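You operate a simulated robot arm through the tools that you are given. There is no shell and no other tool.

You are at the controls of a simulated two-armed robot. One attempt, no reset.

JOB
Hold the grey carry crate on the deck of the big crate steady with one hand, lift the clips box out of it with the other and set it down on the deck of the big crate. Set down upright: clips box.

It is judged by the outcome, as a careful person would: the job done as asked, and still so three seconds after it is handed in. It fails if anything else is knocked over, pushed out of place, dropped, spilled or broken.

ROBOT AND FRAMES
Two 7-joint arms with two-finger parallel grippers on one trunk, on a base that moves. Base frame: it is fixed to the floor where the robot stands at the start and does not move with it; the origin is under the middle of the robot, x ahead of it, y to its left, z up. Readings come in m, rad, newtons and seconds.
The left shoulder is at the start at [0.06, 0.143, 0.926], the right one opposite. With the tool pointing down near the work surface each hand reaches from about 0.3 to 0.72 m from the robot's upright axis, wherever it stands, measured 20 degrees to its own side. Places, roughly: clips box [-1, -3, 0.75]; deck of the big crate [-1, -3.2, 0.8]; grey carry crate [-1, -3, 0.75]. Payload 1.57 kg a hand.
The tool frame of a hand sits at the grasp point between the pads (the TCP): z along the fingers, y along the line on which they close. The tips reach 0.03 m beyond it. The gripper opens to 0.11 m. The fingers are 0.024 m wide and 0.012 m thick; the gripper's body (0.048 by 0.112 m) begins 0.078 m behind the TCP.
Orientation is that of the tool frame in the base frame, as a unit quaternion [x, y, z, w]. With the fingers straight down and closing along the base's y, the tool's x points along the base's -x, its y along +y and its z along -z.

CONTROLS
- The arms move only by the tool play_rows. It takes "left_series", "right_series" or both (then of equal length, played together; a hand with none holds still); each is a list of rows, each an object of numbers (a shift or turn left out is 0, a gripper value left out holds the last): "dx", "dy", "dz": the shift along the tool's x, y, z in m; "rx", "ry", "rz": the turn, a rotation vector about the tool's x, y, z in rad; "claw": the opening, from 0 (shut) to 1 (fully open). In form: [{"dx": .., "dy": .., "dz": .., "rx": .., "ry": .., "rz": .., "claw": ..}, ...]. A call has 1 to 20 rows; each row is the pose to reach, as a shift and turn from the pose commanded when the call began, along the tool's axes at that moment. Rows are played at 5 a second. More than 0.05 m and 0.15 rad between two rows, or a gripper value outside its range, and nothing of the call is played. Where a pose cannot be reached the arm comes as near as it can. A force on the tool above 40 N (or 10 N above the force at the start of the call, whichever is more), or a blocked arm, ends the call early, and 0.2 s more pass. The fingers move at their own pace (about 0.045 m/s each) and stop on an object; they squeeze with about 31 N. The grip force told is the motor's: it shows also when the fingers shut on nothing. Time passes only in rows, and 0.2 s behind the last, so rows that repeat a pose let the fingers close. The reply holds the time, the measured pose of the TCP, the force on the tool along the base axes, the opening and the grip force, in the units named above and with some noise, with the torque about the TCP (base axes, N m) and any sound that the robot's microphone picked up, and new pictures: "show" is both (left out), scene, wrist or none (wrist: the cameras of the hands that moved).
- Cameras (640 x 400 px; columns grow to the right, rows downward): "scene" is now at [0.0538, -0.0026, 1.5472]; the picture's right is [-0.04, -1.00, 0.00], its down [-0.65, 0.02, -0.76] and it looks along [0.76, -0.03, -0.65] (base axes); focal length 278 px, centre (320, 200). "left" rides on the left gripper at [0.07, -0.016, -0.141] in its tool frame; the picture's right is [0.23, 0.97, 0.00], its down [-0.86, 0.20, -0.48] and it looks along [-0.47, 0.11, 0.88] (tool axes); focal length 222 px, centre (320, 200). "right" rides on the right gripper at [0.07, 0.016, -0.141] in its tool frame; the picture's right is [-0.23, 0.97, 0.00], its down [-0.86, -0.20, -0.48] and it looks along [-0.47, -0.11, 0.88] (tool axes); focal length 222 px, centre (320, 200).
- raise_lower(by): slides the trunk up (or, below 0, down) by that many m; the arms and the scene camera ride with it, the base frame stays. It gives what a move gives, with no picture.
- roll_base(legs): drives the robot by 1 to 6 legs, each [ahead, left, turn to the left] in m, m and rad, along the robot's own axes; the way and the turn of a leg run together, so that a leg with both is an arc; at most 1.5 m and 3.142 rad a leg. The arms and the cameras ride along, it lands a little off, and it stops where it bumps. It gives what a move gives, and a new picture of the scene camera.
- head_to(pan, tilt): turns the head with the scene camera to pan (to the left, within 1.501 rad either way) and tilt (down, from -0.506 to 1.204), counted from straight ahead of the robot. It gives what a move gives, and a new picture of the scene camera.
- measure_at(camera, pixels): for up to 12 pixels [column, row] of the newest picture of that camera ("zoom" is the newest enlarged one), the place [x, y, z] in the base frame of the surface seen there, good to about 0.002 m. It takes no simulated time.
- inspect(camera, box): a new picture of the part [left, top, right, bottom] of that camera's present view, enlarged. It takes no simulated time.
- job_done(): hands the job in; it is judged then, once.

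Unless the task says otherwise, let go and move clear before handing in.

The tools are called after ">>>" as name(argument=value, ...) on one line, values as JSON. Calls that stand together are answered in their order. play_rows: Moves the arms, as the interface text tells. Its arguments: {"type":"object","properties":{"left_series":{"type":"array","items":{"type":"object","properties":{"dx":{"type":"number"},"dy":{"type":"number"},"dz":{"type":"number"},"rx":{"type":"number"},"ry":{"type":"number"},"rz":{"type":"number"},"claw":{"type":"number"}}}},"right_series":{"type":"array","items":{"type":"object","properties":{"dx":{"type":"number"},"dy":{"type":"number"},"dz":{"type":"number"},"rx":{"type":"number"},"ry":{"type":"number"},"rz":{"type":"number"},"claw":{"type":"number"}}}},"show":{"type":"string","enum":["both","scene","wrist","none"]}},"required":[]} The other tools are called the same way: raise_lower (by) moves the trunk up or down; roll_base (legs) drives the base; head_to (pan, tilt) turns the head that bears the scene camera; measure_at (camera, pixels) gives the place of the surface under pixels of a picture; inspect (camera, box) takes an enlarged picture of a part of a camera's view; job_done () hands the job in.

At the start:

```text
time_s: 0.0
left_eef_pos: [0.5233, 0.2714, 1.0158]
left_orientation: [0.0, 1.0, 0.0, 0.0]
left_wrist_force: [0.5, 0.1, 0.9]
left_torque: [0.03, 0.0, -0.04]
left_opening: 0.1099
left_finger_force: 0.1
right_eef_pos: [0.4286, -0.1735, 1.0578]
right_orientation: [0.0, 1.0, 0.0, 0.0]
right_wrist_force: [0.6, -0.4, 0.0]
right_torque: [0.01, -0.01, 0.02]
right_opening: 0.1099
right_finger_force: 0.1
trunk travel left (down, up): [-0.525, 0.065]
robot x, y, heading: [-0.0024, -0.004, -0.001]
head pan, tilt (commanded): [-0.038, 0.712]
```

scene: 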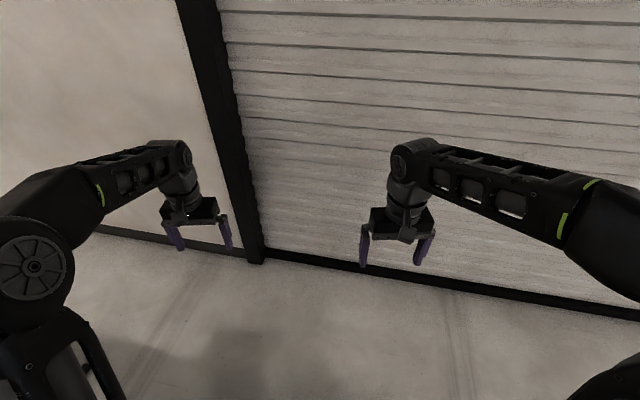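
right: 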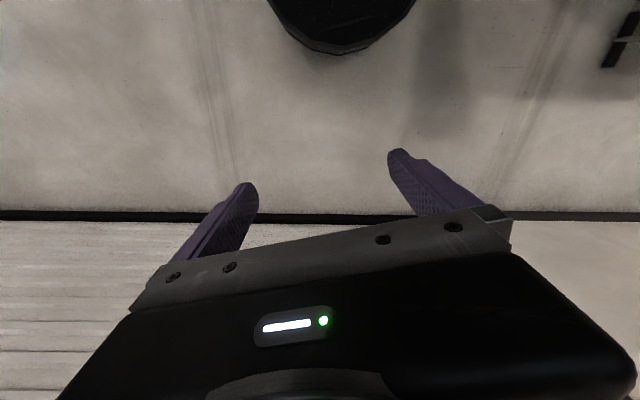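
left: 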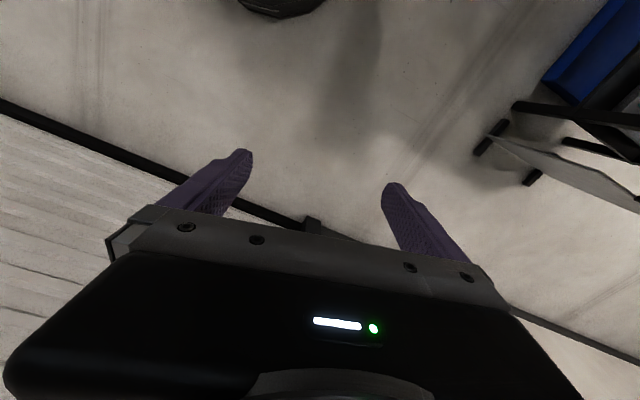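

The scene picture shows only a wall and shutter ahead; the work place is behind and to the right at about [-1, -3]. I'll turn the head to the right to look for it before driving.

>>> head_to(pan=-1.5, tilt=0.4)

```text
time_s: 1.6
left_eef_pos: [0.5232, 0.2699, 1.0159]
left_orientation: [0.0, 1.0, 0.0, 0.001]
left_wrist_force: [0.2, 0.4, -0.4]
left_torque: [0.01, 0.0, 0.0]
left_opening: 0.1099
left_finger_force: 0.0
right_eef_pos: [0.4275, -0.1727, 1.06]
right_orientation: [0.001, 1.0, 0.001, 0.0]
right_wrist_force: [0.5, 0.1, 0.8]
right_torque: [-0.04, -0.04, 0.03]
right_opening: 0.1099
right_finger_force: 0.1
trunk travel left (down, up): [-0.525, 0.065]
robot x, y, heading: [0.0, -0.0017, -0.002]
head pan, tilt (commanded): [-1.499, 0.4]
```

scene: 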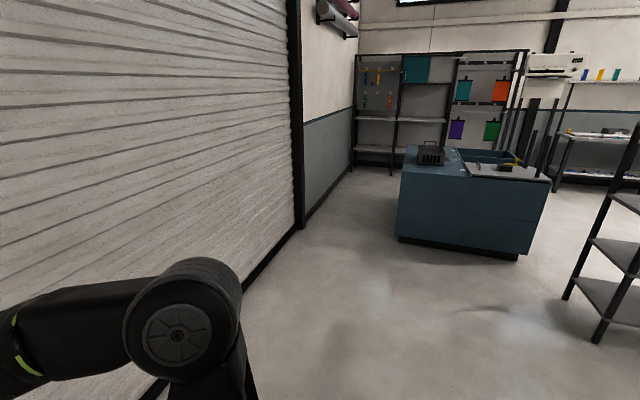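

The blue big crate stands at pixels (400–550, 150–255), with the grey carry crate at (430, 155). I'll measure the key points and enlarge the view.

>>> inspect(camera="scene", box=[380, 120, 580, 270])

>>> measure_at(camera="scene", pixels=[[402, 175], [397, 238], [465, 177], [550, 180], [519, 255], [430, 157], [406, 148], [490, 152], [505, 168], [450, 148], [410, 165], [600, 340]])

```text
2.67 times, centred on (480, 195) of scene
```

zoom: 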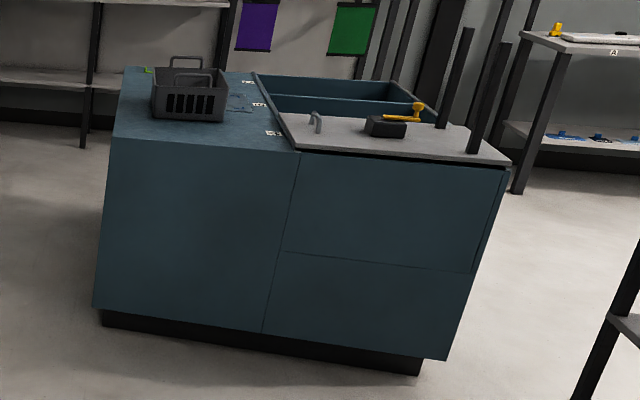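

```text
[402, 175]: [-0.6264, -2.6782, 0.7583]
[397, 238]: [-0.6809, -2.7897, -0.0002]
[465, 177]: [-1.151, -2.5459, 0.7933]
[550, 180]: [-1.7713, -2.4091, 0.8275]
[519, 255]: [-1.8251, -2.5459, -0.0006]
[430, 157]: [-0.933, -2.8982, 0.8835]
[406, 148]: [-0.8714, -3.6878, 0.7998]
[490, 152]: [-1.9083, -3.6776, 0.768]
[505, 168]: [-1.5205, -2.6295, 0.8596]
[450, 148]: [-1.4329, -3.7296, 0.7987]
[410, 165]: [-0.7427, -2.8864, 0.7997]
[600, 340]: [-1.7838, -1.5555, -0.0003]
```

The crate deck (z≈0.80) runs from its front edge at about (-0.63,-2.68)–(-1.15,-2.55) back to y≈-3.7. Before driving I'll check how far the shutter wall and other things are.

>>> measure_at(camera="scene", pixels=[[100, 100], [250, 200], [302, 228], [350, 165], [390, 172], [565, 298], [300, 350], [460, 390], [355, 130], [240, 290]])

>>> head_to(pan=-1.5, tilt=0.9)

```text
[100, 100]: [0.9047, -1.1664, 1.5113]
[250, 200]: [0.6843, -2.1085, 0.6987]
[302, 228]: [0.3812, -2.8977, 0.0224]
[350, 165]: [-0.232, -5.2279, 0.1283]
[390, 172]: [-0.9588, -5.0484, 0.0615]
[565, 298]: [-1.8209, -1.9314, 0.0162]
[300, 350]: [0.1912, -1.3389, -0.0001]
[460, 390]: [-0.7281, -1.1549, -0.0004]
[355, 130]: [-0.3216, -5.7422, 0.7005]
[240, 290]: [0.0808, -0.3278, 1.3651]
```

```text
time_s: 2.5
left_eef_pos: [0.5235, 0.2709, 1.0154]
left_orientation: [0.0, 1.0, 0.0, 0.0]
left_wrist_force: [-0.2, 0.4, -1.2]
left_torque: [0.03, -0.01, 0.0]
left_opening: 0.11
left_finger_force: 0.0
right_eef_pos: [0.4266, -0.1735, 1.0578]
right_orientation: [0.0, 1.0, 0.0, 0.0]
right_wrist_force: [0.5, -0.8, 1.1]
right_torque: [0.03, -0.01, 0.03]
right_opening: 0.1101
right_finger_force: 0.1
trunk travel left (down, up): [-0.525, 0.065]
robot x, y, heading: [-0.0009, -0.0004, 0.0]
head pan, tilt (commanded): [-1.499, 0.901]
```

scene: 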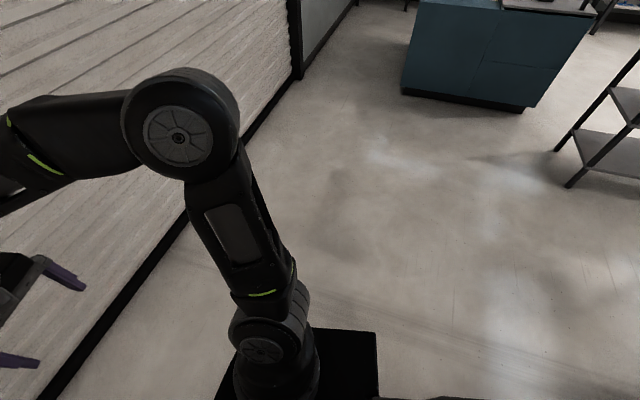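

The shutter wall is about 0.9 m or more away, so turning in place is safe. The floor is clear toward the big crate, so I'll turn right to face its front and drive to about 1 m short of it.

>>> roll_base(legs=[[0, 0, -1.8], [1.3, -0.2, 0]])

>>> head_to(pan=0.0, tilt=0.55)

```text
time_s: 13.3
left_eef_pos: [-0.297, -1.7937, 1.0142]
left_orientation: [0.777, 0.63, 0.001, 0.0]
left_wrist_force: [-1.4, -0.8, 0.2]
left_torque: [0.02, 0.02, -0.01]
left_opening: 0.1102
left_finger_force: 0.1
right_eef_pos: [-0.712, -1.6082, 1.0588]
right_orientation: [0.776, 0.631, 0.0, 0.0]
right_wrist_force: [-0.1, 0.0, 0.3]
right_torque: [-0.01, 0.04, 0.0]
right_opening: 0.1103
right_finger_force: 0.1
trunk travel left (down, up): [-0.525, 0.065]
robot x, y, heading: [-0.4509, -1.2245, -1.778]
head pan, tilt (commanded): [-1.499, 0.901]
```

scene: 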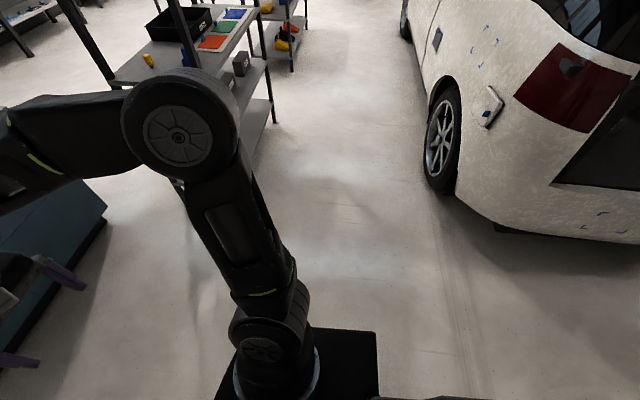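

```text
time_s: 14.9
left_eef_pos: [-0.2966, -1.7931, 1.0159]
left_orientation: [0.777, 0.63, 0.0, 0.001]
left_wrist_force: [0.7, -0.5, 0.2]
left_torque: [0.0, -0.01, -0.02]
left_opening: 0.1099
left_finger_force: 0.0
right_eef_pos: [-0.71, -1.609, 1.0579]
right_orientation: [0.777, 0.63, 0.001, 0.0]
right_wrist_force: [-0.1, 0.3, -0.9]
right_torque: [-0.04, -0.03, -0.01]
right_opening: 0.11
right_finger_force: 0.0
trunk travel left (down, up): [-0.525, 0.065]
robot x, y, heading: [-0.4545, -1.2244, -1.778]
head pan, tilt (commanded): [0.0, 0.55]
```

scene: 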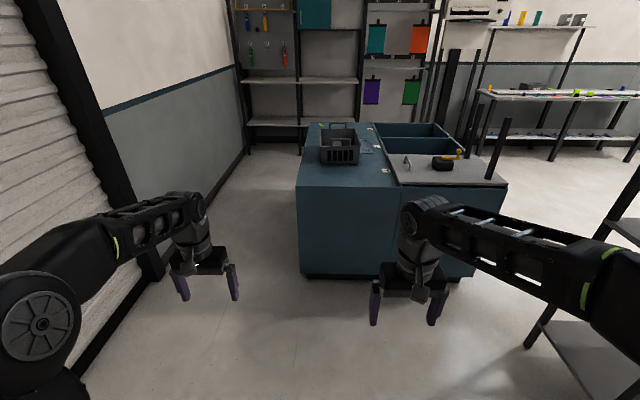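

>>> inspect(camera="scene", box=[280, 110, 420, 200])

>>> measure_at(camera="scene", pixels=[[299, 185], [398, 184], [302, 275], [324, 160], [356, 163], [340, 150], [340, 145], [312, 128], [370, 127], [330, 125], [504, 185], [470, 275]])

```text
4.44 times, centred on (350, 155) of scene
```

zoom: 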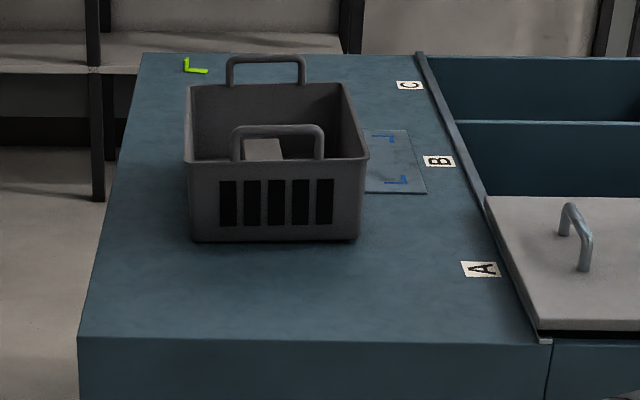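

```text
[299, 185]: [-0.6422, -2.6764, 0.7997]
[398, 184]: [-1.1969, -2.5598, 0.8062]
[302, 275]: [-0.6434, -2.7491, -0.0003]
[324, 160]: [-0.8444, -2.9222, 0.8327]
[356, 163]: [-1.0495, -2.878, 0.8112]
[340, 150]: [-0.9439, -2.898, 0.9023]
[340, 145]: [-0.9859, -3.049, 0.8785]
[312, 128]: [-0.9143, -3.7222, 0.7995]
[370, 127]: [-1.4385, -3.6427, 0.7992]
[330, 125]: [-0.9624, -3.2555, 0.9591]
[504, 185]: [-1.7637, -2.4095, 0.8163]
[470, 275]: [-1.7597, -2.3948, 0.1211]
```

The carry crate is an open basket with loop handles at its near and far ends, and the clips box is visible inside at zoom (262,150). From the big crate's east side (left in the picture) the basket is only about 0.25 m from the edge, so that is the better place to stand. I'll look down first to learn my own base footprint.

>>> head_to(pan=0.0, tilt=1.2)

>>> measure_at(camera="scene", pixels=[[320, 395], [320, 380], [10, 320], [600, 260], [130, 240], [160, 270], [60, 250], [250, 390], [400, 390]])

```text
time_s: 16.0
left_eef_pos: [-0.297, -1.7923, 1.0169]
left_orientation: [0.776, 0.631, 0.0, 0.001]
left_wrist_force: [0.0, 0.0, 0.0]
left_torque: [0.0, 0.0, 0.02]
left_opening: 0.11
left_finger_force: 0.2
right_eef_pos: [-0.7118, -1.6076, 1.0589]
right_orientation: [0.777, 0.63, 0.0, 0.0]
right_wrist_force: [-0.4, 0.7, 1.2]
right_torque: [0.01, 0.01, -0.02]
right_opening: 0.1098
right_finger_force: 0.1
trunk travel left (down, up): [-0.525, 0.065]
robot x, y, heading: [-0.4569, -1.228, -1.773]
head pan, tilt (commanded): [0.0, 1.201]
```

scene: 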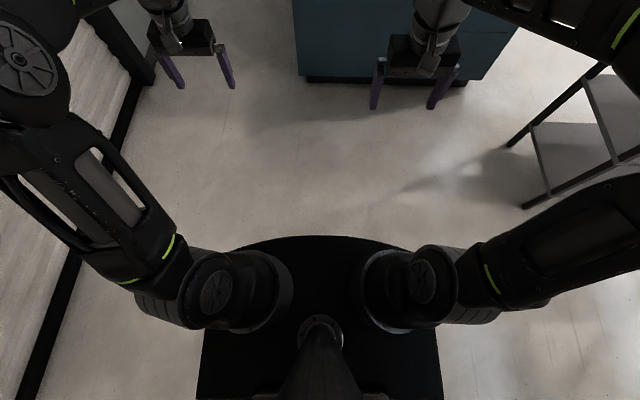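

```text
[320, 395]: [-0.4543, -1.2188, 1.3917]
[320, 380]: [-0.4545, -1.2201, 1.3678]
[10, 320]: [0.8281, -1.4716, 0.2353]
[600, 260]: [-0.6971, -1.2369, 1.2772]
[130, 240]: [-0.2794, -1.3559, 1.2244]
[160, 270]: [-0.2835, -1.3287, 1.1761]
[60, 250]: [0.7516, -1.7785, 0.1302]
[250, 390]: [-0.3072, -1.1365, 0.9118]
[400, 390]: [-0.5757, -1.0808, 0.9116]
```

>>> measure_at(camera="scene", pixels=[[320, 242], [210, 330], [430, 330], [320, 225], [200, 395], [440, 395], [20, 60], [100, 200], [75, 30], [150, 200]])

>>> raise_lower(by=0.06)

```text
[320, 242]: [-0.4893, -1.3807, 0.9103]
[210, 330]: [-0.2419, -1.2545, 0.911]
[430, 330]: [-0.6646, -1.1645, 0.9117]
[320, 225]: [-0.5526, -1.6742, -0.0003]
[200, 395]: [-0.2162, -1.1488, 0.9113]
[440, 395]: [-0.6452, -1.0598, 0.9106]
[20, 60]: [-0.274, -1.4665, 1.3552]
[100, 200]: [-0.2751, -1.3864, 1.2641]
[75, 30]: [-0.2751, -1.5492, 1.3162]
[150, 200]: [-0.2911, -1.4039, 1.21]
```

```text
time_s: 17.0
left_eef_pos: [-0.2963, -1.7934, 1.0764]
left_orientation: [0.776, 0.63, 0.001, 0.001]
left_wrist_force: [0.7, -0.1, -0.3]
left_torque: [0.01, 0.01, -0.01]
left_opening: 0.1099
left_finger_force: 0.2
right_eef_pos: [-0.7117, -1.6074, 1.1182]
right_orientation: [0.777, 0.63, 0.0, 0.0]
right_wrist_force: [-0.7, 0.4, 0.4]
right_torque: [-0.01, 0.02, 0.0]
right_opening: 0.1101
right_finger_force: 0.0
trunk travel left (down, up): [-0.585, 0.005]
robot x, y, heading: [-0.4512, -1.2224, -1.781]
head pan, tilt (commanded): [0.0, 1.201]
```

My platform's front is only about 0.16 m ahead of the axis, so the roughly 1.05 m gap by the wall is wide enough. I'll turn to face the east side (heading about 2.90), back off, and slide left partway.

>>> roll_base(legs=[[0, 0, -1.598], [-0.58, 0.5, 0]])

>>> head_to(pan=1.2, tilt=0.6)

```text
time_s: 25.0
left_eef_pos: [-0.5823, -1.978, 1.0752]
left_orientation: [0.992, -0.125, -0.001, 0.0]
left_wrist_force: [0.4, -0.2, 0.2]
left_torque: [0.0, 0.02, 0.02]
left_opening: 0.1099
left_finger_force: 0.0
right_eef_pos: [-0.3797, -1.5696, 1.1195]
right_orientation: [0.992, -0.124, 0.001, 0.0]
right_wrist_force: [-0.6, -0.5, 0.1]
right_torque: [0.03, -0.01, -0.02]
right_opening: 0.11
right_finger_force: 0.1
trunk travel left (down, up): [-0.585, 0.005]
robot x, y, heading: [-0.0069, -1.8379, 2.892]
head pan, tilt (commanded): [0.0, 1.201]
```

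scene: 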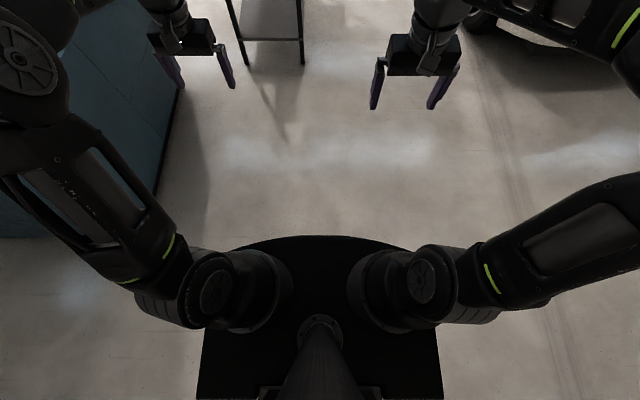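

```text
time_s: 26.4
left_eef_pos: [-0.5818, -1.976, 1.0755]
left_orientation: [0.992, -0.124, 0.0, 0.0]
left_wrist_force: [0.7, -0.8, 0.2]
left_torque: [0.0, 0.01, 0.0]
left_opening: 0.11
left_finger_force: 0.1
right_eef_pos: [-0.3799, -1.5695, 1.1193]
right_orientation: [0.992, -0.124, 0.0, 0.0]
right_wrist_force: [-0.6, -0.3, 0.7]
right_torque: [-0.02, -0.01, 0.02]
right_opening: 0.1099
right_finger_force: 0.1
trunk travel left (down, up): [-0.585, 0.005]
robot x, y, heading: [-0.0081, -1.8412, 2.894]
head pan, tilt (commanded): [1.201, 0.6]
```

scene: 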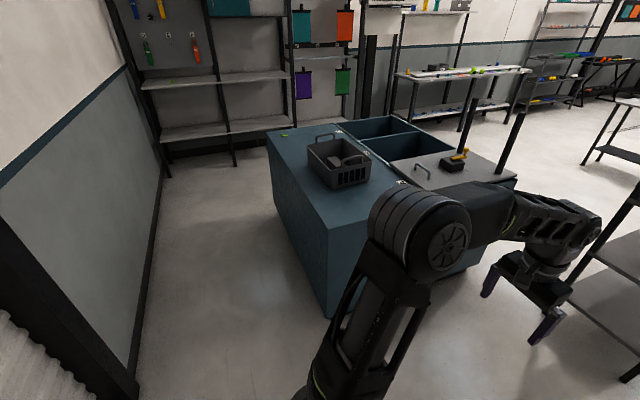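

I'm now well placed, with the basket in view at (340,160). I'll check the wall and pillar position before sliding into the gap.

>>> measure_at(camera="scene", pixels=[[138, 385], [145, 320], [155, 230], [165, 172], [60, 200], [100, 330], [270, 140], [330, 316], [283, 135], [340, 132]])

>>> inspect(camera="scene", box=[260, 110, 420, 210])

```text
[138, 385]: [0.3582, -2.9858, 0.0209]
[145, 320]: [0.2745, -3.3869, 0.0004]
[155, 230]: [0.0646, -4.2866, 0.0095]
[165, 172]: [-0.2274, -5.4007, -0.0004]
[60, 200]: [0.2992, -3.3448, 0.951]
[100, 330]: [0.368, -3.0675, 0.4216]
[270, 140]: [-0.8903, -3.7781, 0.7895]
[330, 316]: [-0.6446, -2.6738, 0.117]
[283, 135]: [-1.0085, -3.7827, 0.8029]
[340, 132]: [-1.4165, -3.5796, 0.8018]
```

```text
4.00 times, centred on (340, 160) of scene
```

zoom: 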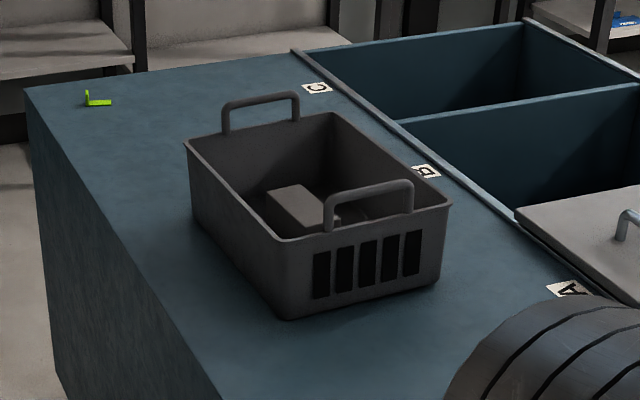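

The gap is clear (wall about 0.65 m behind my axis), and the hands at z≈1.05 clear the basket handles (z≈0.96). I'll slide left about 1.41 m alongside the deck.

>>> roll_base(legs=[[0, 1.0, 0.01], [0, 0.41, 0]])

>>> head_to(pan=0.0, tilt=0.9)

```text
time_s: 33.8
left_eef_pos: [-0.9286, -3.3507, 1.076]
left_orientation: [0.993, -0.122, 0.0, 0.0]
left_wrist_force: [0.0, 0.4, 0.2]
left_torque: [0.03, 0.0, -0.01]
left_opening: 0.1099
left_finger_force: 0.0
right_eef_pos: [-0.7292, -2.9434, 1.1195]
right_orientation: [0.993, -0.122, 0.0, 0.0]
right_wrist_force: [-0.5, -0.1, -0.9]
right_torque: [0.01, -0.02, 0.01]
right_opening: 0.1099
right_finger_force: 0.0
trunk travel left (down, up): [-0.585, 0.005]
robot x, y, heading: [-0.3541, -3.2176, 2.896]
head pan, tilt (commanded): [1.201, 0.6]
```

scene: 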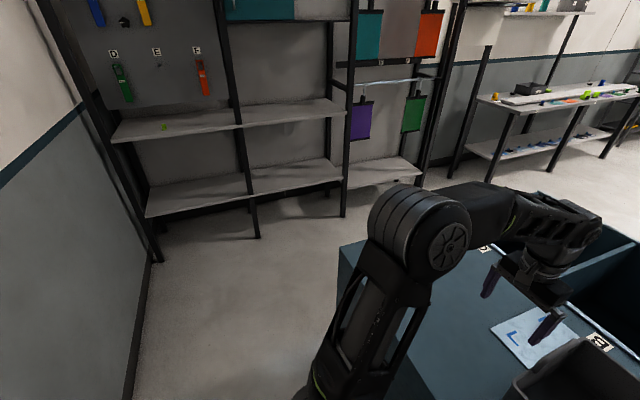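

```text
time_s: 35.2
left_eef_pos: [-0.9296, -3.3515, 1.0751]
left_orientation: [0.993, -0.121, 0.0, 0.0]
left_wrist_force: [-0.4, 0.3, 0.8]
left_torque: [0.0, -0.02, 0.03]
left_opening: 0.1099
left_finger_force: 0.1
right_eef_pos: [-0.7285, -2.9438, 1.1186]
right_orientation: [0.993, -0.122, 0.0, 0.0]
right_wrist_force: [-0.1, -0.5, -0.5]
right_torque: [-0.02, -0.01, 0.03]
right_opening: 0.1102
right_finger_force: 0.1
trunk travel left (down, up): [-0.585, 0.005]
robot x, y, heading: [-0.3536, -3.2147, 2.894]
head pan, tilt (commanded): [0.0, 0.901]
```

scene: 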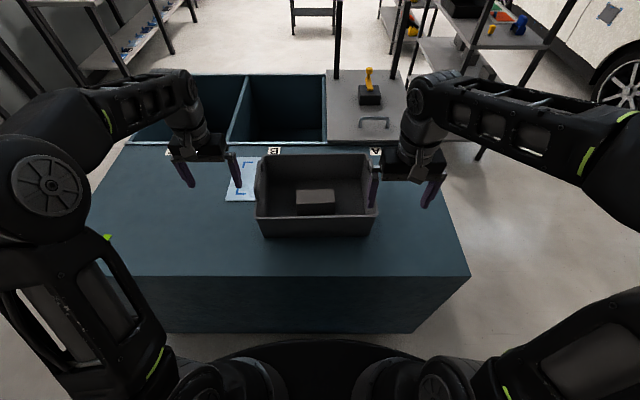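

I'm now facing the basket with it centred in the picture at (315,195). I'll zoom in and measure the rim, handles and the box inside.

>>> inspect(camera="scene", box=[240, 140, 400, 250])

>>> inspect(camera="right", box=[0, 0, 640, 400])

>>> inspect(camera="left", box=[0, 0, 640, 400])

```text
3.64 times, centred on (320, 195) of scene
```

zoom: 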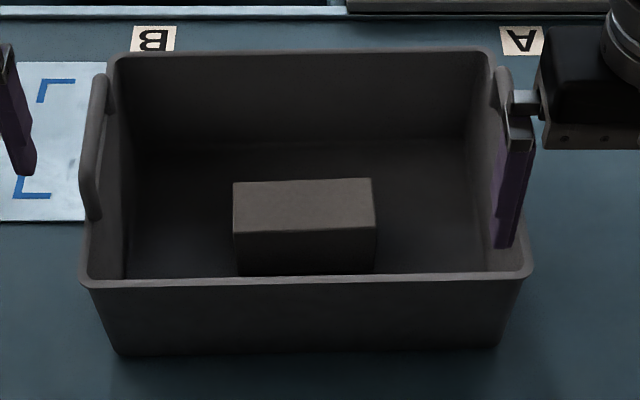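

```text
1.00 times, centred on (320, 200) of right (not enlarged: the box is as wide or as high as the picture)
```

zoom: 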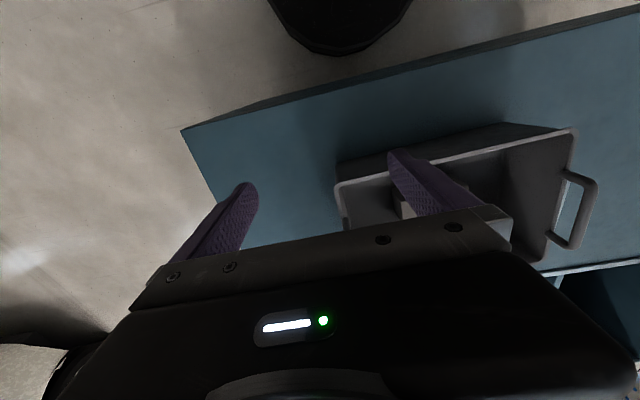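

```text
1.00 times, centred on (320, 200) of left (not enlarged: the box is as wide or as high as the picture)
```

zoom: 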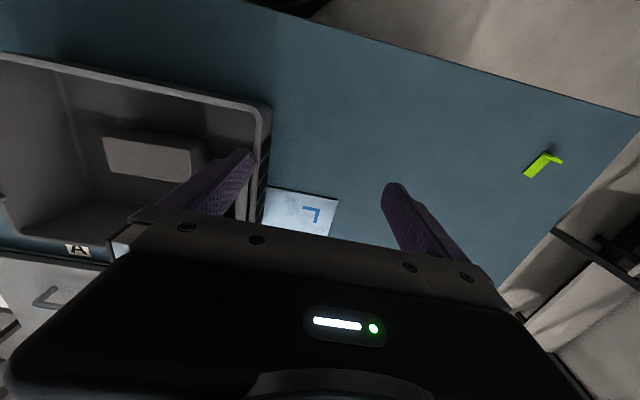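

>>> inspect(camera="scene", box=[240, 145, 400, 245])

>>> measure_at(camera="scene", pixels=[[297, 191], [333, 190], [334, 202], [298, 203], [299, 212], [334, 212], [315, 197], [257, 217], [375, 215], [262, 165], [256, 195], [350, 195]])

```text
4.00 times, centred on (320, 195) of scene
```

zoom: 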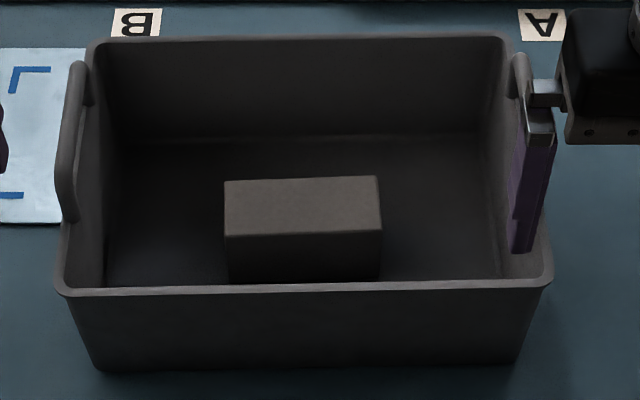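

```text
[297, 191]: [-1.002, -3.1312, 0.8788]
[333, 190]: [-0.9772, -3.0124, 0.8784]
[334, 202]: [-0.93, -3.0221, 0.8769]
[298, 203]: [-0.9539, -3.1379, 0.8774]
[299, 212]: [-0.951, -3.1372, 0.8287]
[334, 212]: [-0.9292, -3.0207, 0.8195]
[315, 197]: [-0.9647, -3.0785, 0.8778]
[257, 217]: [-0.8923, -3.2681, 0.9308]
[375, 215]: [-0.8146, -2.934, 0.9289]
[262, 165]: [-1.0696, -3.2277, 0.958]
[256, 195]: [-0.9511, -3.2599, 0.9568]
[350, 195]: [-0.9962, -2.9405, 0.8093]
```

The clips box is about 0.12 × 0.05 m with its top at z≈0.878, centred near (-0.966,-3.076). The left handle bar runs at z≈0.958 around (-1.01,-3.244). I'll edge forward 0.06 m to get comfortable reach, then tilt the head to look down.

>>> roll_base(legs=[[0.06, 0, 0.01]])

>>> head_to(pan=0.0, tilt=1.0)

>>> inspect(camera="scene", box=[240, 100, 400, 200])

```text
time_s: 36.1
left_eef_pos: [-0.9862, -3.3413, 1.0746]
left_orientation: [0.993, -0.117, 0.001, 0.0]
left_wrist_force: [-0.2, -0.4, -0.4]
left_torque: [0.02, -0.05, -0.02]
left_opening: 0.11
left_finger_force: 0.0
right_eef_pos: [-0.7889, -2.9323, 1.118]
right_orientation: [0.993, -0.117, 0.001, 0.0]
right_wrist_force: [-1.1, -0.2, 0.7]
right_torque: [-0.04, -0.02, 0.03]
right_opening: 0.1099
right_finger_force: 0.0
trunk travel left (down, up): [-0.585, 0.005]
robot x, y, heading: [-0.4132, -3.2024, 2.905]
head pan, tilt (commanded): [0.0, 0.901]
```

scene: 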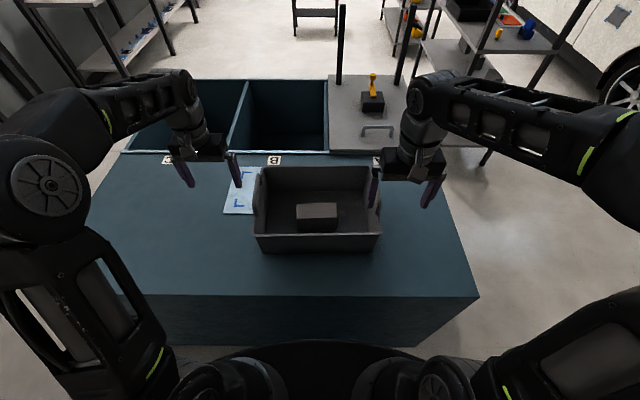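

```text
time_s: 36.8
left_eef_pos: [-0.9853, -3.342, 1.0762]
left_orientation: [0.993, -0.117, 0.0, 0.0]
left_wrist_force: [0.2, 0.5, 0.2]
left_torque: [0.02, 0.02, 0.04]
left_opening: 0.1098
left_finger_force: 0.0
right_eef_pos: [-0.7873, -2.9328, 1.1187]
right_orientation: [0.993, -0.117, 0.0, 0.0]
right_wrist_force: [0.2, -0.5, -0.3]
right_torque: [0.0, 0.01, 0.01]
right_opening: 0.11
right_finger_force: 0.2
trunk travel left (down, up): [-0.585, 0.005]
robot x, y, heading: [-0.4116, -3.1972, 2.904]
head pan, tilt (commanded): [0.0, 1.0]
```

scene: 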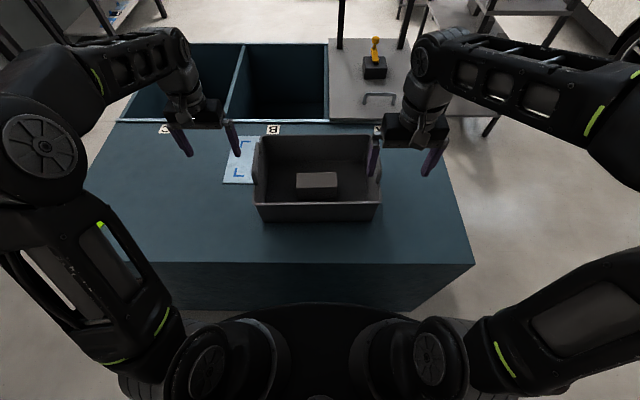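

```text
4.00 times, centred on (320, 150) of scene
```

zoom: 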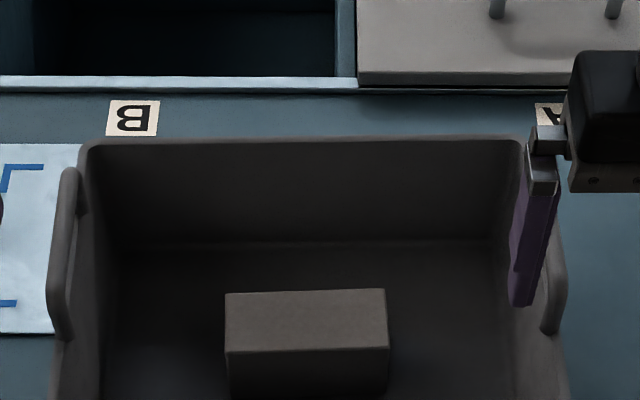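

>>> measure_at(camera="zoom", pixels=[[66, 180], [60, 220], [55, 260], [52, 300], [62, 335], [227, 296], [383, 292], [386, 345], [229, 349], [300, 142], [120, 145], [82, 260]])

>>> measure_at(camera="left", pixels=[[150, 150], [250, 115], [265, 170]])

>>> inspect(camera="left", box=[0, 0, 640, 400])

```text
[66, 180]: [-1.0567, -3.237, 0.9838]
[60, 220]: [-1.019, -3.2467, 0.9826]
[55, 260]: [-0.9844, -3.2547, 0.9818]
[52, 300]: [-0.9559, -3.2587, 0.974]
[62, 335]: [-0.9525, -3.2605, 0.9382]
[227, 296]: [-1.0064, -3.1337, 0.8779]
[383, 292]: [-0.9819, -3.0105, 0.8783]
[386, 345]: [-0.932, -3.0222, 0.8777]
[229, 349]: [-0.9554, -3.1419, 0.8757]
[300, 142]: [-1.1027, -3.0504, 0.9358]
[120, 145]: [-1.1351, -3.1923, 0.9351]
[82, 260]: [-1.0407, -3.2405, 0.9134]
```

```text
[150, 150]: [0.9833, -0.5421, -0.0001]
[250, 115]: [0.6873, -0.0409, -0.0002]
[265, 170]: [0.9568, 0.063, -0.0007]
```

```text
1.00 times, centred on (320, 200) of left (not enlarged: the box is as wide or as high as the picture)
```

zoom: 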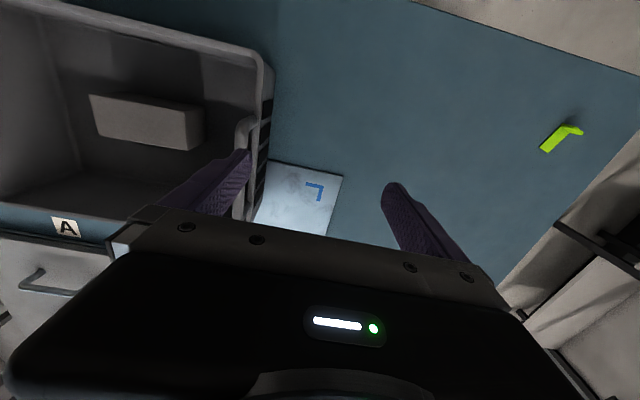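

The left handle bar top is at z≈0.984 centred near (-1.008,-3.25), with the rim at z≈0.935. I'll bring the left hand above that bar with the fingers partly open, staying high.

>>> play_rows(left_series=[{"dx": -0.011, "dy": -0.021, "claw": 0.7}, {"dx": -0.022, "dy": -0.042, "claw": 0.7}, {"dx": -0.033, "dy": -0.063, "claw": 0.7}, {"dx": -0.043, "dy": -0.084, "claw": 0.7}, {"dx": -0.043, "dy": -0.084, "dz": 0.02, "claw": 0.7}, {"dx": -0.043, "dy": -0.084, "dz": 0.04, "claw": 0.7}, {"dx": -0.043, "dy": -0.084, "dz": 0.04, "claw": 0.7}])

```text
time_s: 38.4
left_eef_pos: [-1.007, -3.2503, 1.0362]
left_orientation: [0.993, -0.117, -0.001, 0.0]
left_wrist_force: [0.0, 0.1, -0.5]
left_torque: [-0.01, -0.01, -0.01]
left_opening: 0.0768
left_finger_force: 0.0
right_eef_pos: [-0.7867, -2.9328, 1.1186]
right_orientation: [0.993, -0.118, 0.0, 0.0]
right_wrist_force: [-0.2, -0.4, -0.8]
right_torque: [-0.03, 0.03, 0.0]
right_opening: 0.1103
right_finger_force: 0.0
trunk travel left (down, up): [-0.585, 0.005]
robot x, y, heading: [-0.41, -3.1984, 2.911]
head pan, tilt (commanded): [0.0, 1.0]
```

scene: 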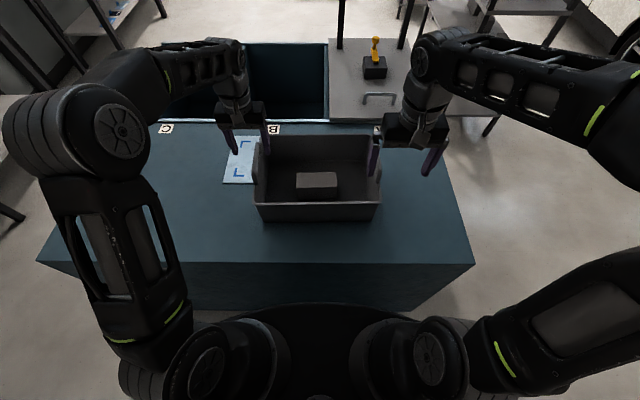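
left: 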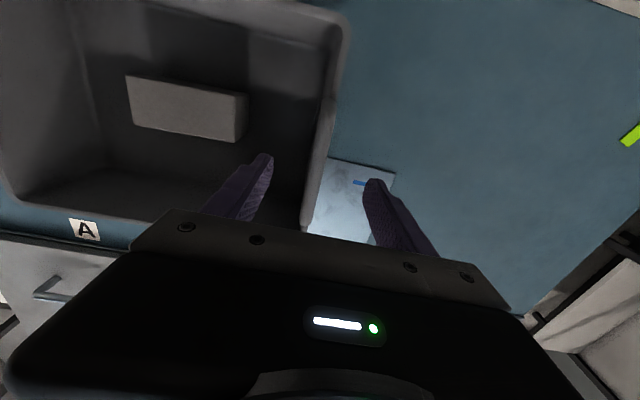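

>>> inspect(camera="left", box=[200, 0, 460, 260])

>>> inspect(camera="scene", box=[200, 90, 300, 210])

```text
1.54 times, centred on (330, 130) of left
```

zoom: 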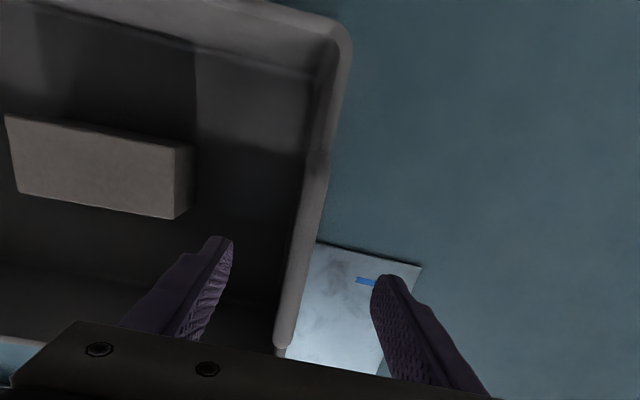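

```text
3.33 times, centred on (250, 150) of scene
```

zoom: 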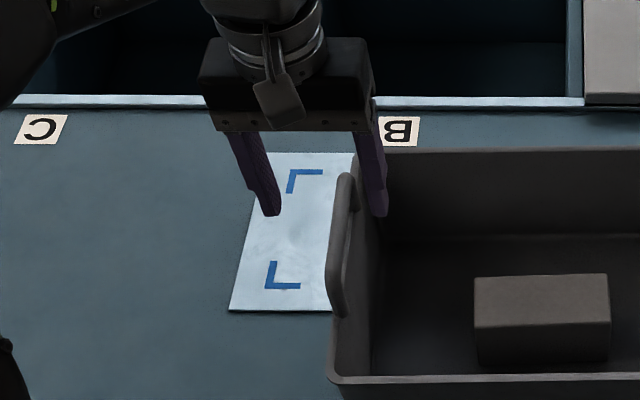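

>>> measure_at(camera="left", pixels=[[326, 135], [321, 155], [318, 165], [314, 185], [310, 205], [307, 222], [262, 165], [374, 195]])

```text
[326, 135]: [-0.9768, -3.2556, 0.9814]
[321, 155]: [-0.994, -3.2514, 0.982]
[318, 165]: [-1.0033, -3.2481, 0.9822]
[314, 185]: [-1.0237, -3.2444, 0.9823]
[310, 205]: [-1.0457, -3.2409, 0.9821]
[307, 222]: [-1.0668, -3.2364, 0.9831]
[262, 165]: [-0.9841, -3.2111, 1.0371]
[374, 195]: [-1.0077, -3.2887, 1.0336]
```

The bar passes between the left fingers, about 3 mm to the inner side of the TCP line. I'll correct that by shifting 2.5 mm, descend so the TCP is at z≈0.975 with the tips above the rim, then narrow the fingers.

>>> play_rows(left_series=[{"dy": -0.0026, "dz": 0.015}, {"dy": -0.0026, "dz": 0.03}, {"dy": -0.0026, "dz": 0.045}, {"dy": -0.0026, "dz": 0.061}, {"dy": -0.0026, "dz": 0.061, "claw": 0.35}, {"dy": -0.0026, "dz": 0.061, "claw": 0.35}, {"dy": -0.0026, "dz": 0.061, "claw": 0.35}])

>>> inspect(camera="left", box=[200, 50, 440, 250])

>>> inspect(camera="scene", box=[210, 100, 300, 200])

```text
time_s: 40.0
left_eef_pos: [-1.0076, -3.2469, 0.974]
left_orientation: [0.993, -0.118, 0.0, 0.001]
left_wrist_force: [0.3, 0.6, 0.0]
left_torque: [0.0, -0.03, 0.03]
left_opening: 0.0384
left_finger_force: 0.1
right_eef_pos: [-0.7871, -2.9324, 1.1175]
right_orientation: [0.993, -0.117, 0.0, 0.0]
right_wrist_force: [-1.3, -0.2, -0.3]
right_torque: [-0.05, 0.0, 0.0]
right_opening: 0.1099
right_finger_force: 0.0
trunk travel left (down, up): [-0.585, 0.005]
robot x, y, heading: [-0.4146, -3.1997, 2.904]
head pan, tilt (commanded): [0.0, 1.0]
```

scene: 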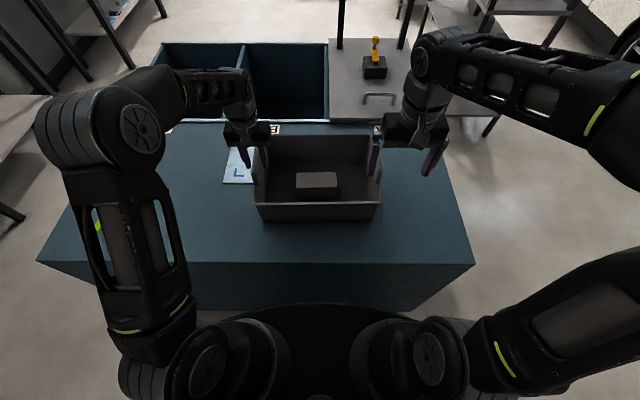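
left: 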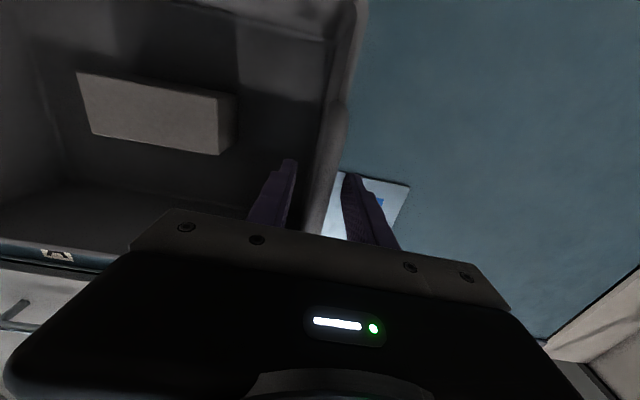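

```text
2.00 times, centred on (320, 150) of left
```

zoom: 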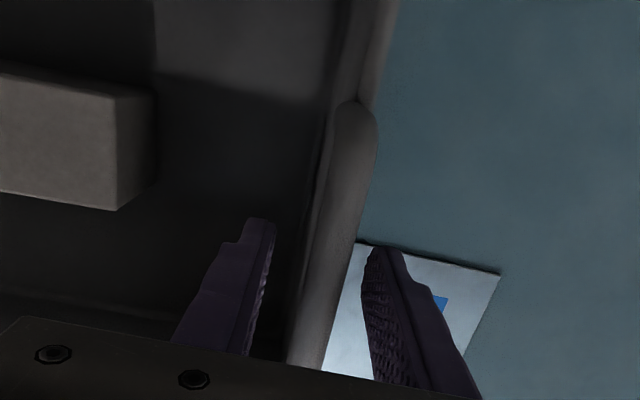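

```text
4.00 times, centred on (255, 150) of scene
```

zoom: 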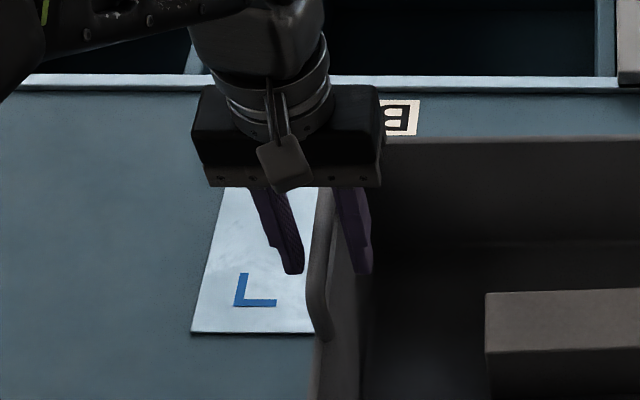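

>>> measure_at(camera="left", pixels=[[318, 195], [322, 195], [326, 195], [330, 195], [334, 195], [330, 150], [338, 150], [344, 150], [310, 225], [316, 225]])

```text
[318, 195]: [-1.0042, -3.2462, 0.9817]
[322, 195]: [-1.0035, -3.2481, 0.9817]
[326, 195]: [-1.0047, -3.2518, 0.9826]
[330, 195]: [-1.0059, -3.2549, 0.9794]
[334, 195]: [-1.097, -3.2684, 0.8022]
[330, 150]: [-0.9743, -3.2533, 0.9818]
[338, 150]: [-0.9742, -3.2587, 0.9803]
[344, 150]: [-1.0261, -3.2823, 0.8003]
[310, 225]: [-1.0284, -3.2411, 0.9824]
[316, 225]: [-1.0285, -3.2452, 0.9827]
```

The bar is within about 2 mm of the finger centre line and at the right height. I'll nudge 1.5 mm and close the left gripper on the handle.

>>> play_rows(left_series=[{"dy": 0.0015, "claw": 0.3}, {"dy": 0.0015, "claw": 0.2}, {"dy": 0.0015, "claw": 0.1}, {"dy": 0.0015, "claw": 0.0}, {"dy": 0.0015, "claw": 0.0}, {"dy": 0.0015, "claw": 0.0}])

>>> inspect(camera="scene", box=[210, 100, 410, 230])

```text
time_s: 41.4
left_eef_pos: [-1.0094, -3.2489, 0.9739]
left_orientation: [0.993, -0.118, -0.001, 0.0]
left_wrist_force: [-1.5, 1.2, 0.2]
left_torque: [0.02, -0.1, 0.49]
left_opening: 0.0137
left_finger_force: 30.3
right_eef_pos: [-0.7883, -2.9321, 1.1181]
right_orientation: [0.993, -0.117, 0.0, 0.0]
right_wrist_force: [-0.4, -0.1, -0.3]
right_torque: [-0.02, 0.0, -0.01]
right_opening: 0.11
right_finger_force: 0.1
trunk travel left (down, up): [-0.585, 0.005]
robot x, y, heading: [-0.4133, -3.2012, 2.9]
head pan, tilt (commanded): [0.0, 1.0]
```

scene: 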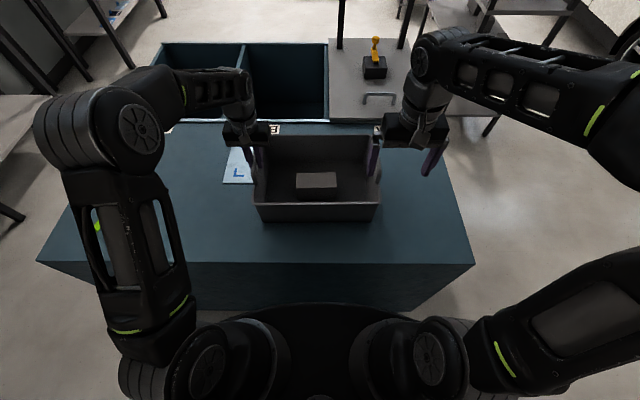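
left: 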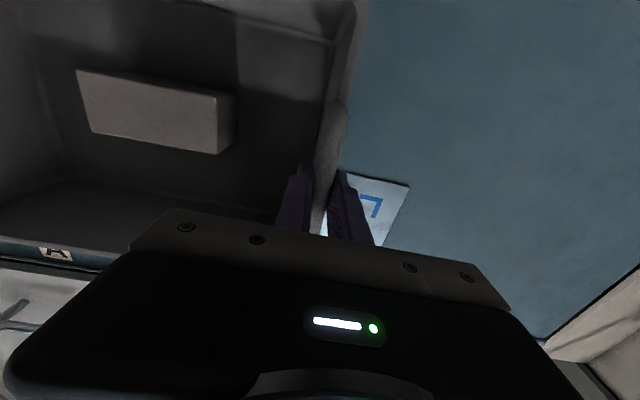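

```text
3.08 times, centred on (310, 165) of scene
```

zoom: 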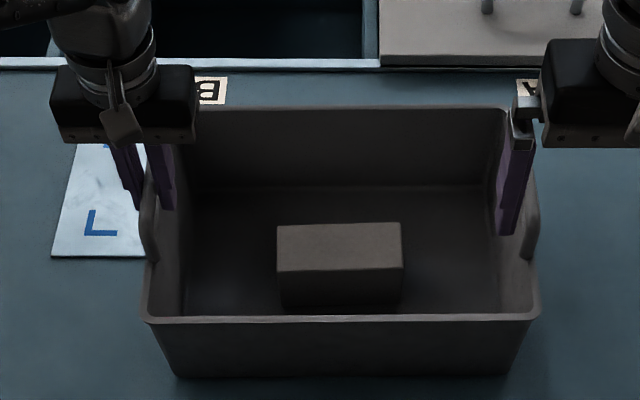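

The left hand now holds the handle firmly (opening 0.0137 m, 30 N) and the basket hasn't visibly moved. Next I'll turn the right gripper about 92° so it closes across the box's 0.05 m side, and carry it high over the box.

>>> play_rows(right_series=[{"dx": -0.012, "dy": 0.0152, "rz": -0.134}, {"dx": -0.024, "dy": 0.0305, "rz": -0.268}, {"dx": -0.036, "dy": 0.0457, "rz": -0.402}, {"dx": -0.048, "dy": 0.061, "rz": -0.536}, {"dx": -0.06, "dy": 0.0762, "rz": -0.67}, {"dx": -0.0716, "dy": 0.0914, "rz": -0.804}, {"dx": -0.0835, "dy": 0.1066, "rz": -0.939}, {"dx": -0.0954, "dy": 0.1219, "rz": -1.073}, {"dx": -0.1073, "dy": 0.1371, "rz": -1.207}, {"dx": -0.1192, "dy": 0.1523, "rz": -1.341}, {"dx": -0.1312, "dy": 0.1676, "rz": -1.475}, {"dx": -0.1431, "dy": 0.1828, "rz": -1.609}, {"dx": -0.1431, "dy": 0.1828, "rz": -1.609}])

```text
time_s: 44.2
left_eef_pos: [-1.0087, -3.2488, 0.9744]
left_orientation: [0.993, -0.117, 0.0, 0.0]
left_wrist_force: [-1.9, -0.1, 0.7]
left_torque: [0.08, 0.08, 0.32]
left_opening: 0.0135
left_finger_force: 30.2
right_eef_pos: [-0.9462, -3.0588, 1.12]
right_orientation: [0.833, 0.554, 0.0, -0.001]
right_wrist_force: [-0.3, 0.1, 0.1]
right_torque: [0.02, -0.01, 0.0]
right_opening: 0.1099
right_finger_force: 0.0
right hand out of reach, approached as far as the arm can: row 11, 12, 13
trunk travel left (down, up): [-0.585, 0.005]
robot x, y, heading: [-0.4106, -3.2011, 2.912]
head pan, tilt (commanded): [0.0, 1.0]
```

scene: 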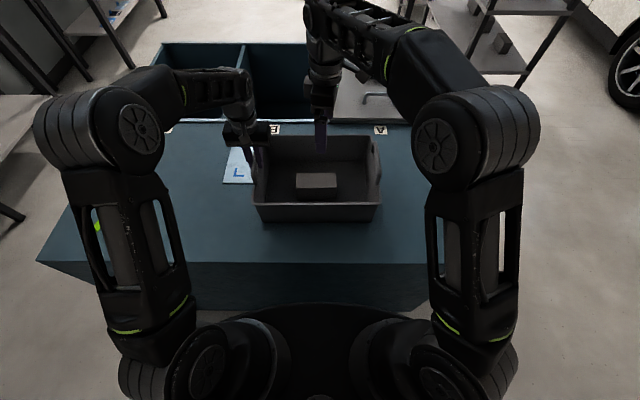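
right: 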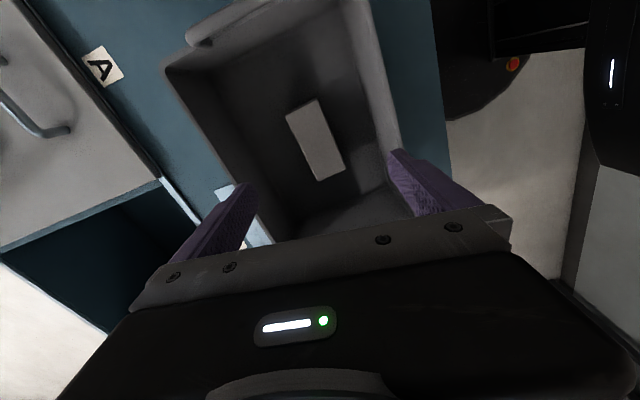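

The right arm stopped at about 88 % of the move (rows 11–13 unreachable), possibly because the wrist is too high. I'll lower it to z≈1.03, still clear of the handles, and then try the rest of the move.

>>> play_rows(right_series=[{"dz": 0.02}, {"dz": 0.04}, {"dz": 0.06}, {"dz": 0.08}, {"dz": 0.08}], show="wrist")

```text
time_s: 45.4
left_eef_pos: [-1.0094, -3.2484, 0.9731]
left_orientation: [0.993, -0.118, 0.0, 0.0]
left_wrist_force: [-2.1, -0.1, 1.4]
left_torque: [0.01, -0.02, 0.29]
left_opening: 0.0135
left_finger_force: 30.8
right_eef_pos: [-0.9487, -3.0598, 1.0363]
right_orientation: [0.833, 0.553, -0.001, -0.001]
right_wrist_force: [0.7, 0.3, -0.2]
right_torque: [-0.01, 0.01, -0.01]
right_opening: 0.1099
right_finger_force: 0.0
trunk travel left (down, up): [-0.585, 0.005]
robot x, y, heading: [-0.4136, -3.2005, 2.909]
head pan, tilt (commanded): [0.0, 1.0]
```

right: 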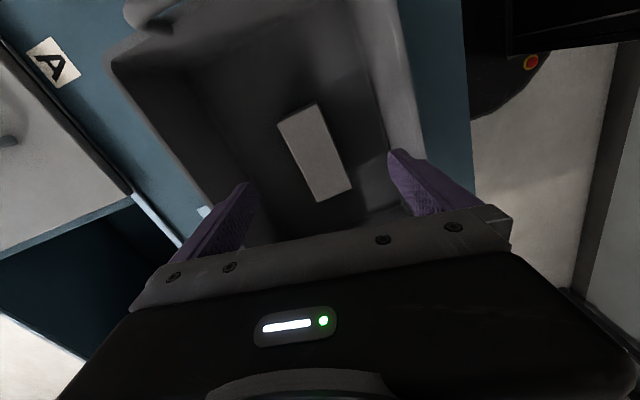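

Lowering worked and the box is visible between the fingers. I'll now try the remaining 0.2 rad turn and ~3 cm shift at this height.

>>> play_rows(right_series=[{"dx": -0.008, "dy": -0.004, "rz": -0.07}, {"dx": -0.016, "dy": -0.008, "rz": -0.135}, {"dx": -0.0237, "dy": -0.012, "rz": -0.2025}, {"dx": -0.0237, "dy": -0.012, "rz": -0.2025}])

```text
time_s: 46.4
left_eef_pos: [-1.0091, -3.2496, 0.974]
left_orientation: [0.993, -0.118, 0.0, 0.0]
left_wrist_force: [-1.9, 0.4, 1.2]
left_torque: [-0.04, -0.03, 0.25]
left_opening: 0.0135
left_finger_force: 30.3
right_eef_pos: [-0.9689, -3.0767, 1.0359]
right_orientation: [0.772, 0.635, -0.001, 0.0]
right_wrist_force: [-0.1, -0.9, 0.3]
right_torque: [0.02, -0.02, 0.01]
right_opening: 0.11
right_finger_force: 0.1
trunk travel left (down, up): [-0.585, 0.005]
robot x, y, heading: [-0.4146, -3.1998, 2.908]
head pan, tilt (commanded): [0.0, 1.0]
```

scene: 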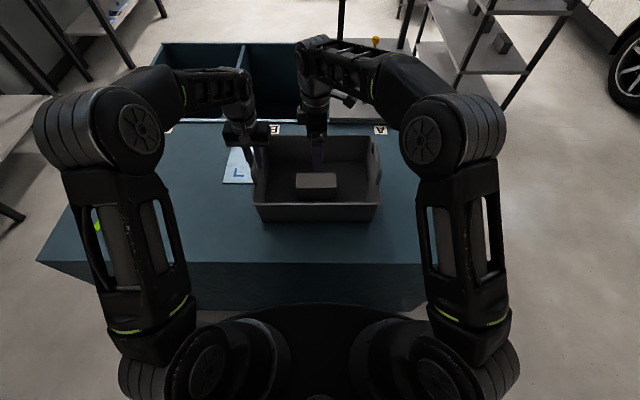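
right: 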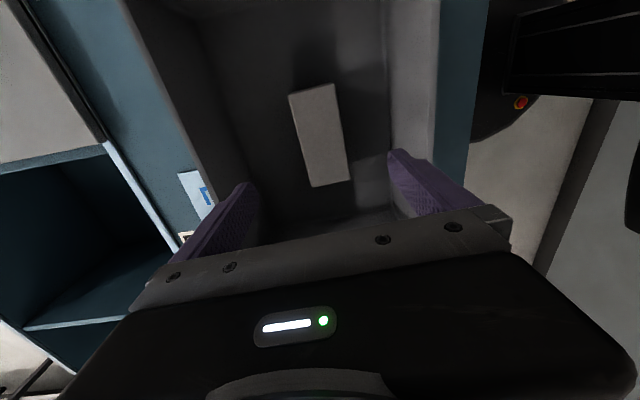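

The right hand reached the pre-grasp pose above the box with the right orientation. I'll measure the box from its wrist camera to refine the alignment.

>>> inspect(camera="right", box=[220, 50, 420, 230])

>>> measure_at(camera="right", pixels=[[291, 97], [332, 85], [347, 179], [314, 185], [320, 136], [297, 135], [340, 135], [375, 120], [388, 60], [250, 100], [300, 40]])

```text
2.22 times, centred on (320, 140) of right
```

zoom: 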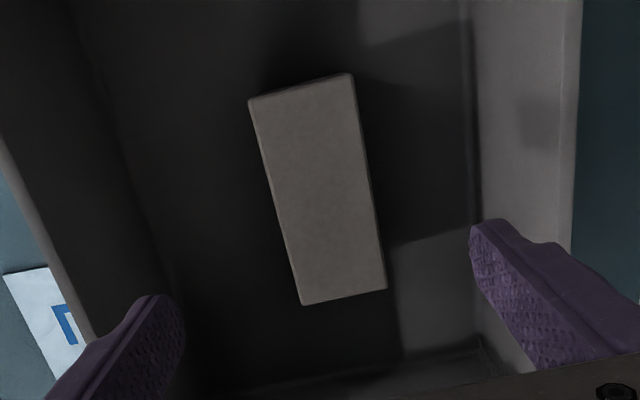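

```text
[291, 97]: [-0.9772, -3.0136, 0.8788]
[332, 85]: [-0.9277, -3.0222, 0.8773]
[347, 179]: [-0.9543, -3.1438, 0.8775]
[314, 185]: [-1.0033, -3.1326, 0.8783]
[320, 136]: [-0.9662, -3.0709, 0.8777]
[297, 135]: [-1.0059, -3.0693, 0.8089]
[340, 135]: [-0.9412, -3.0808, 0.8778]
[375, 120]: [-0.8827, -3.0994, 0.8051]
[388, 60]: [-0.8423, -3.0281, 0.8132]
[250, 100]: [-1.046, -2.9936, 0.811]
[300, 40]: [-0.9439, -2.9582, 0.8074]
```

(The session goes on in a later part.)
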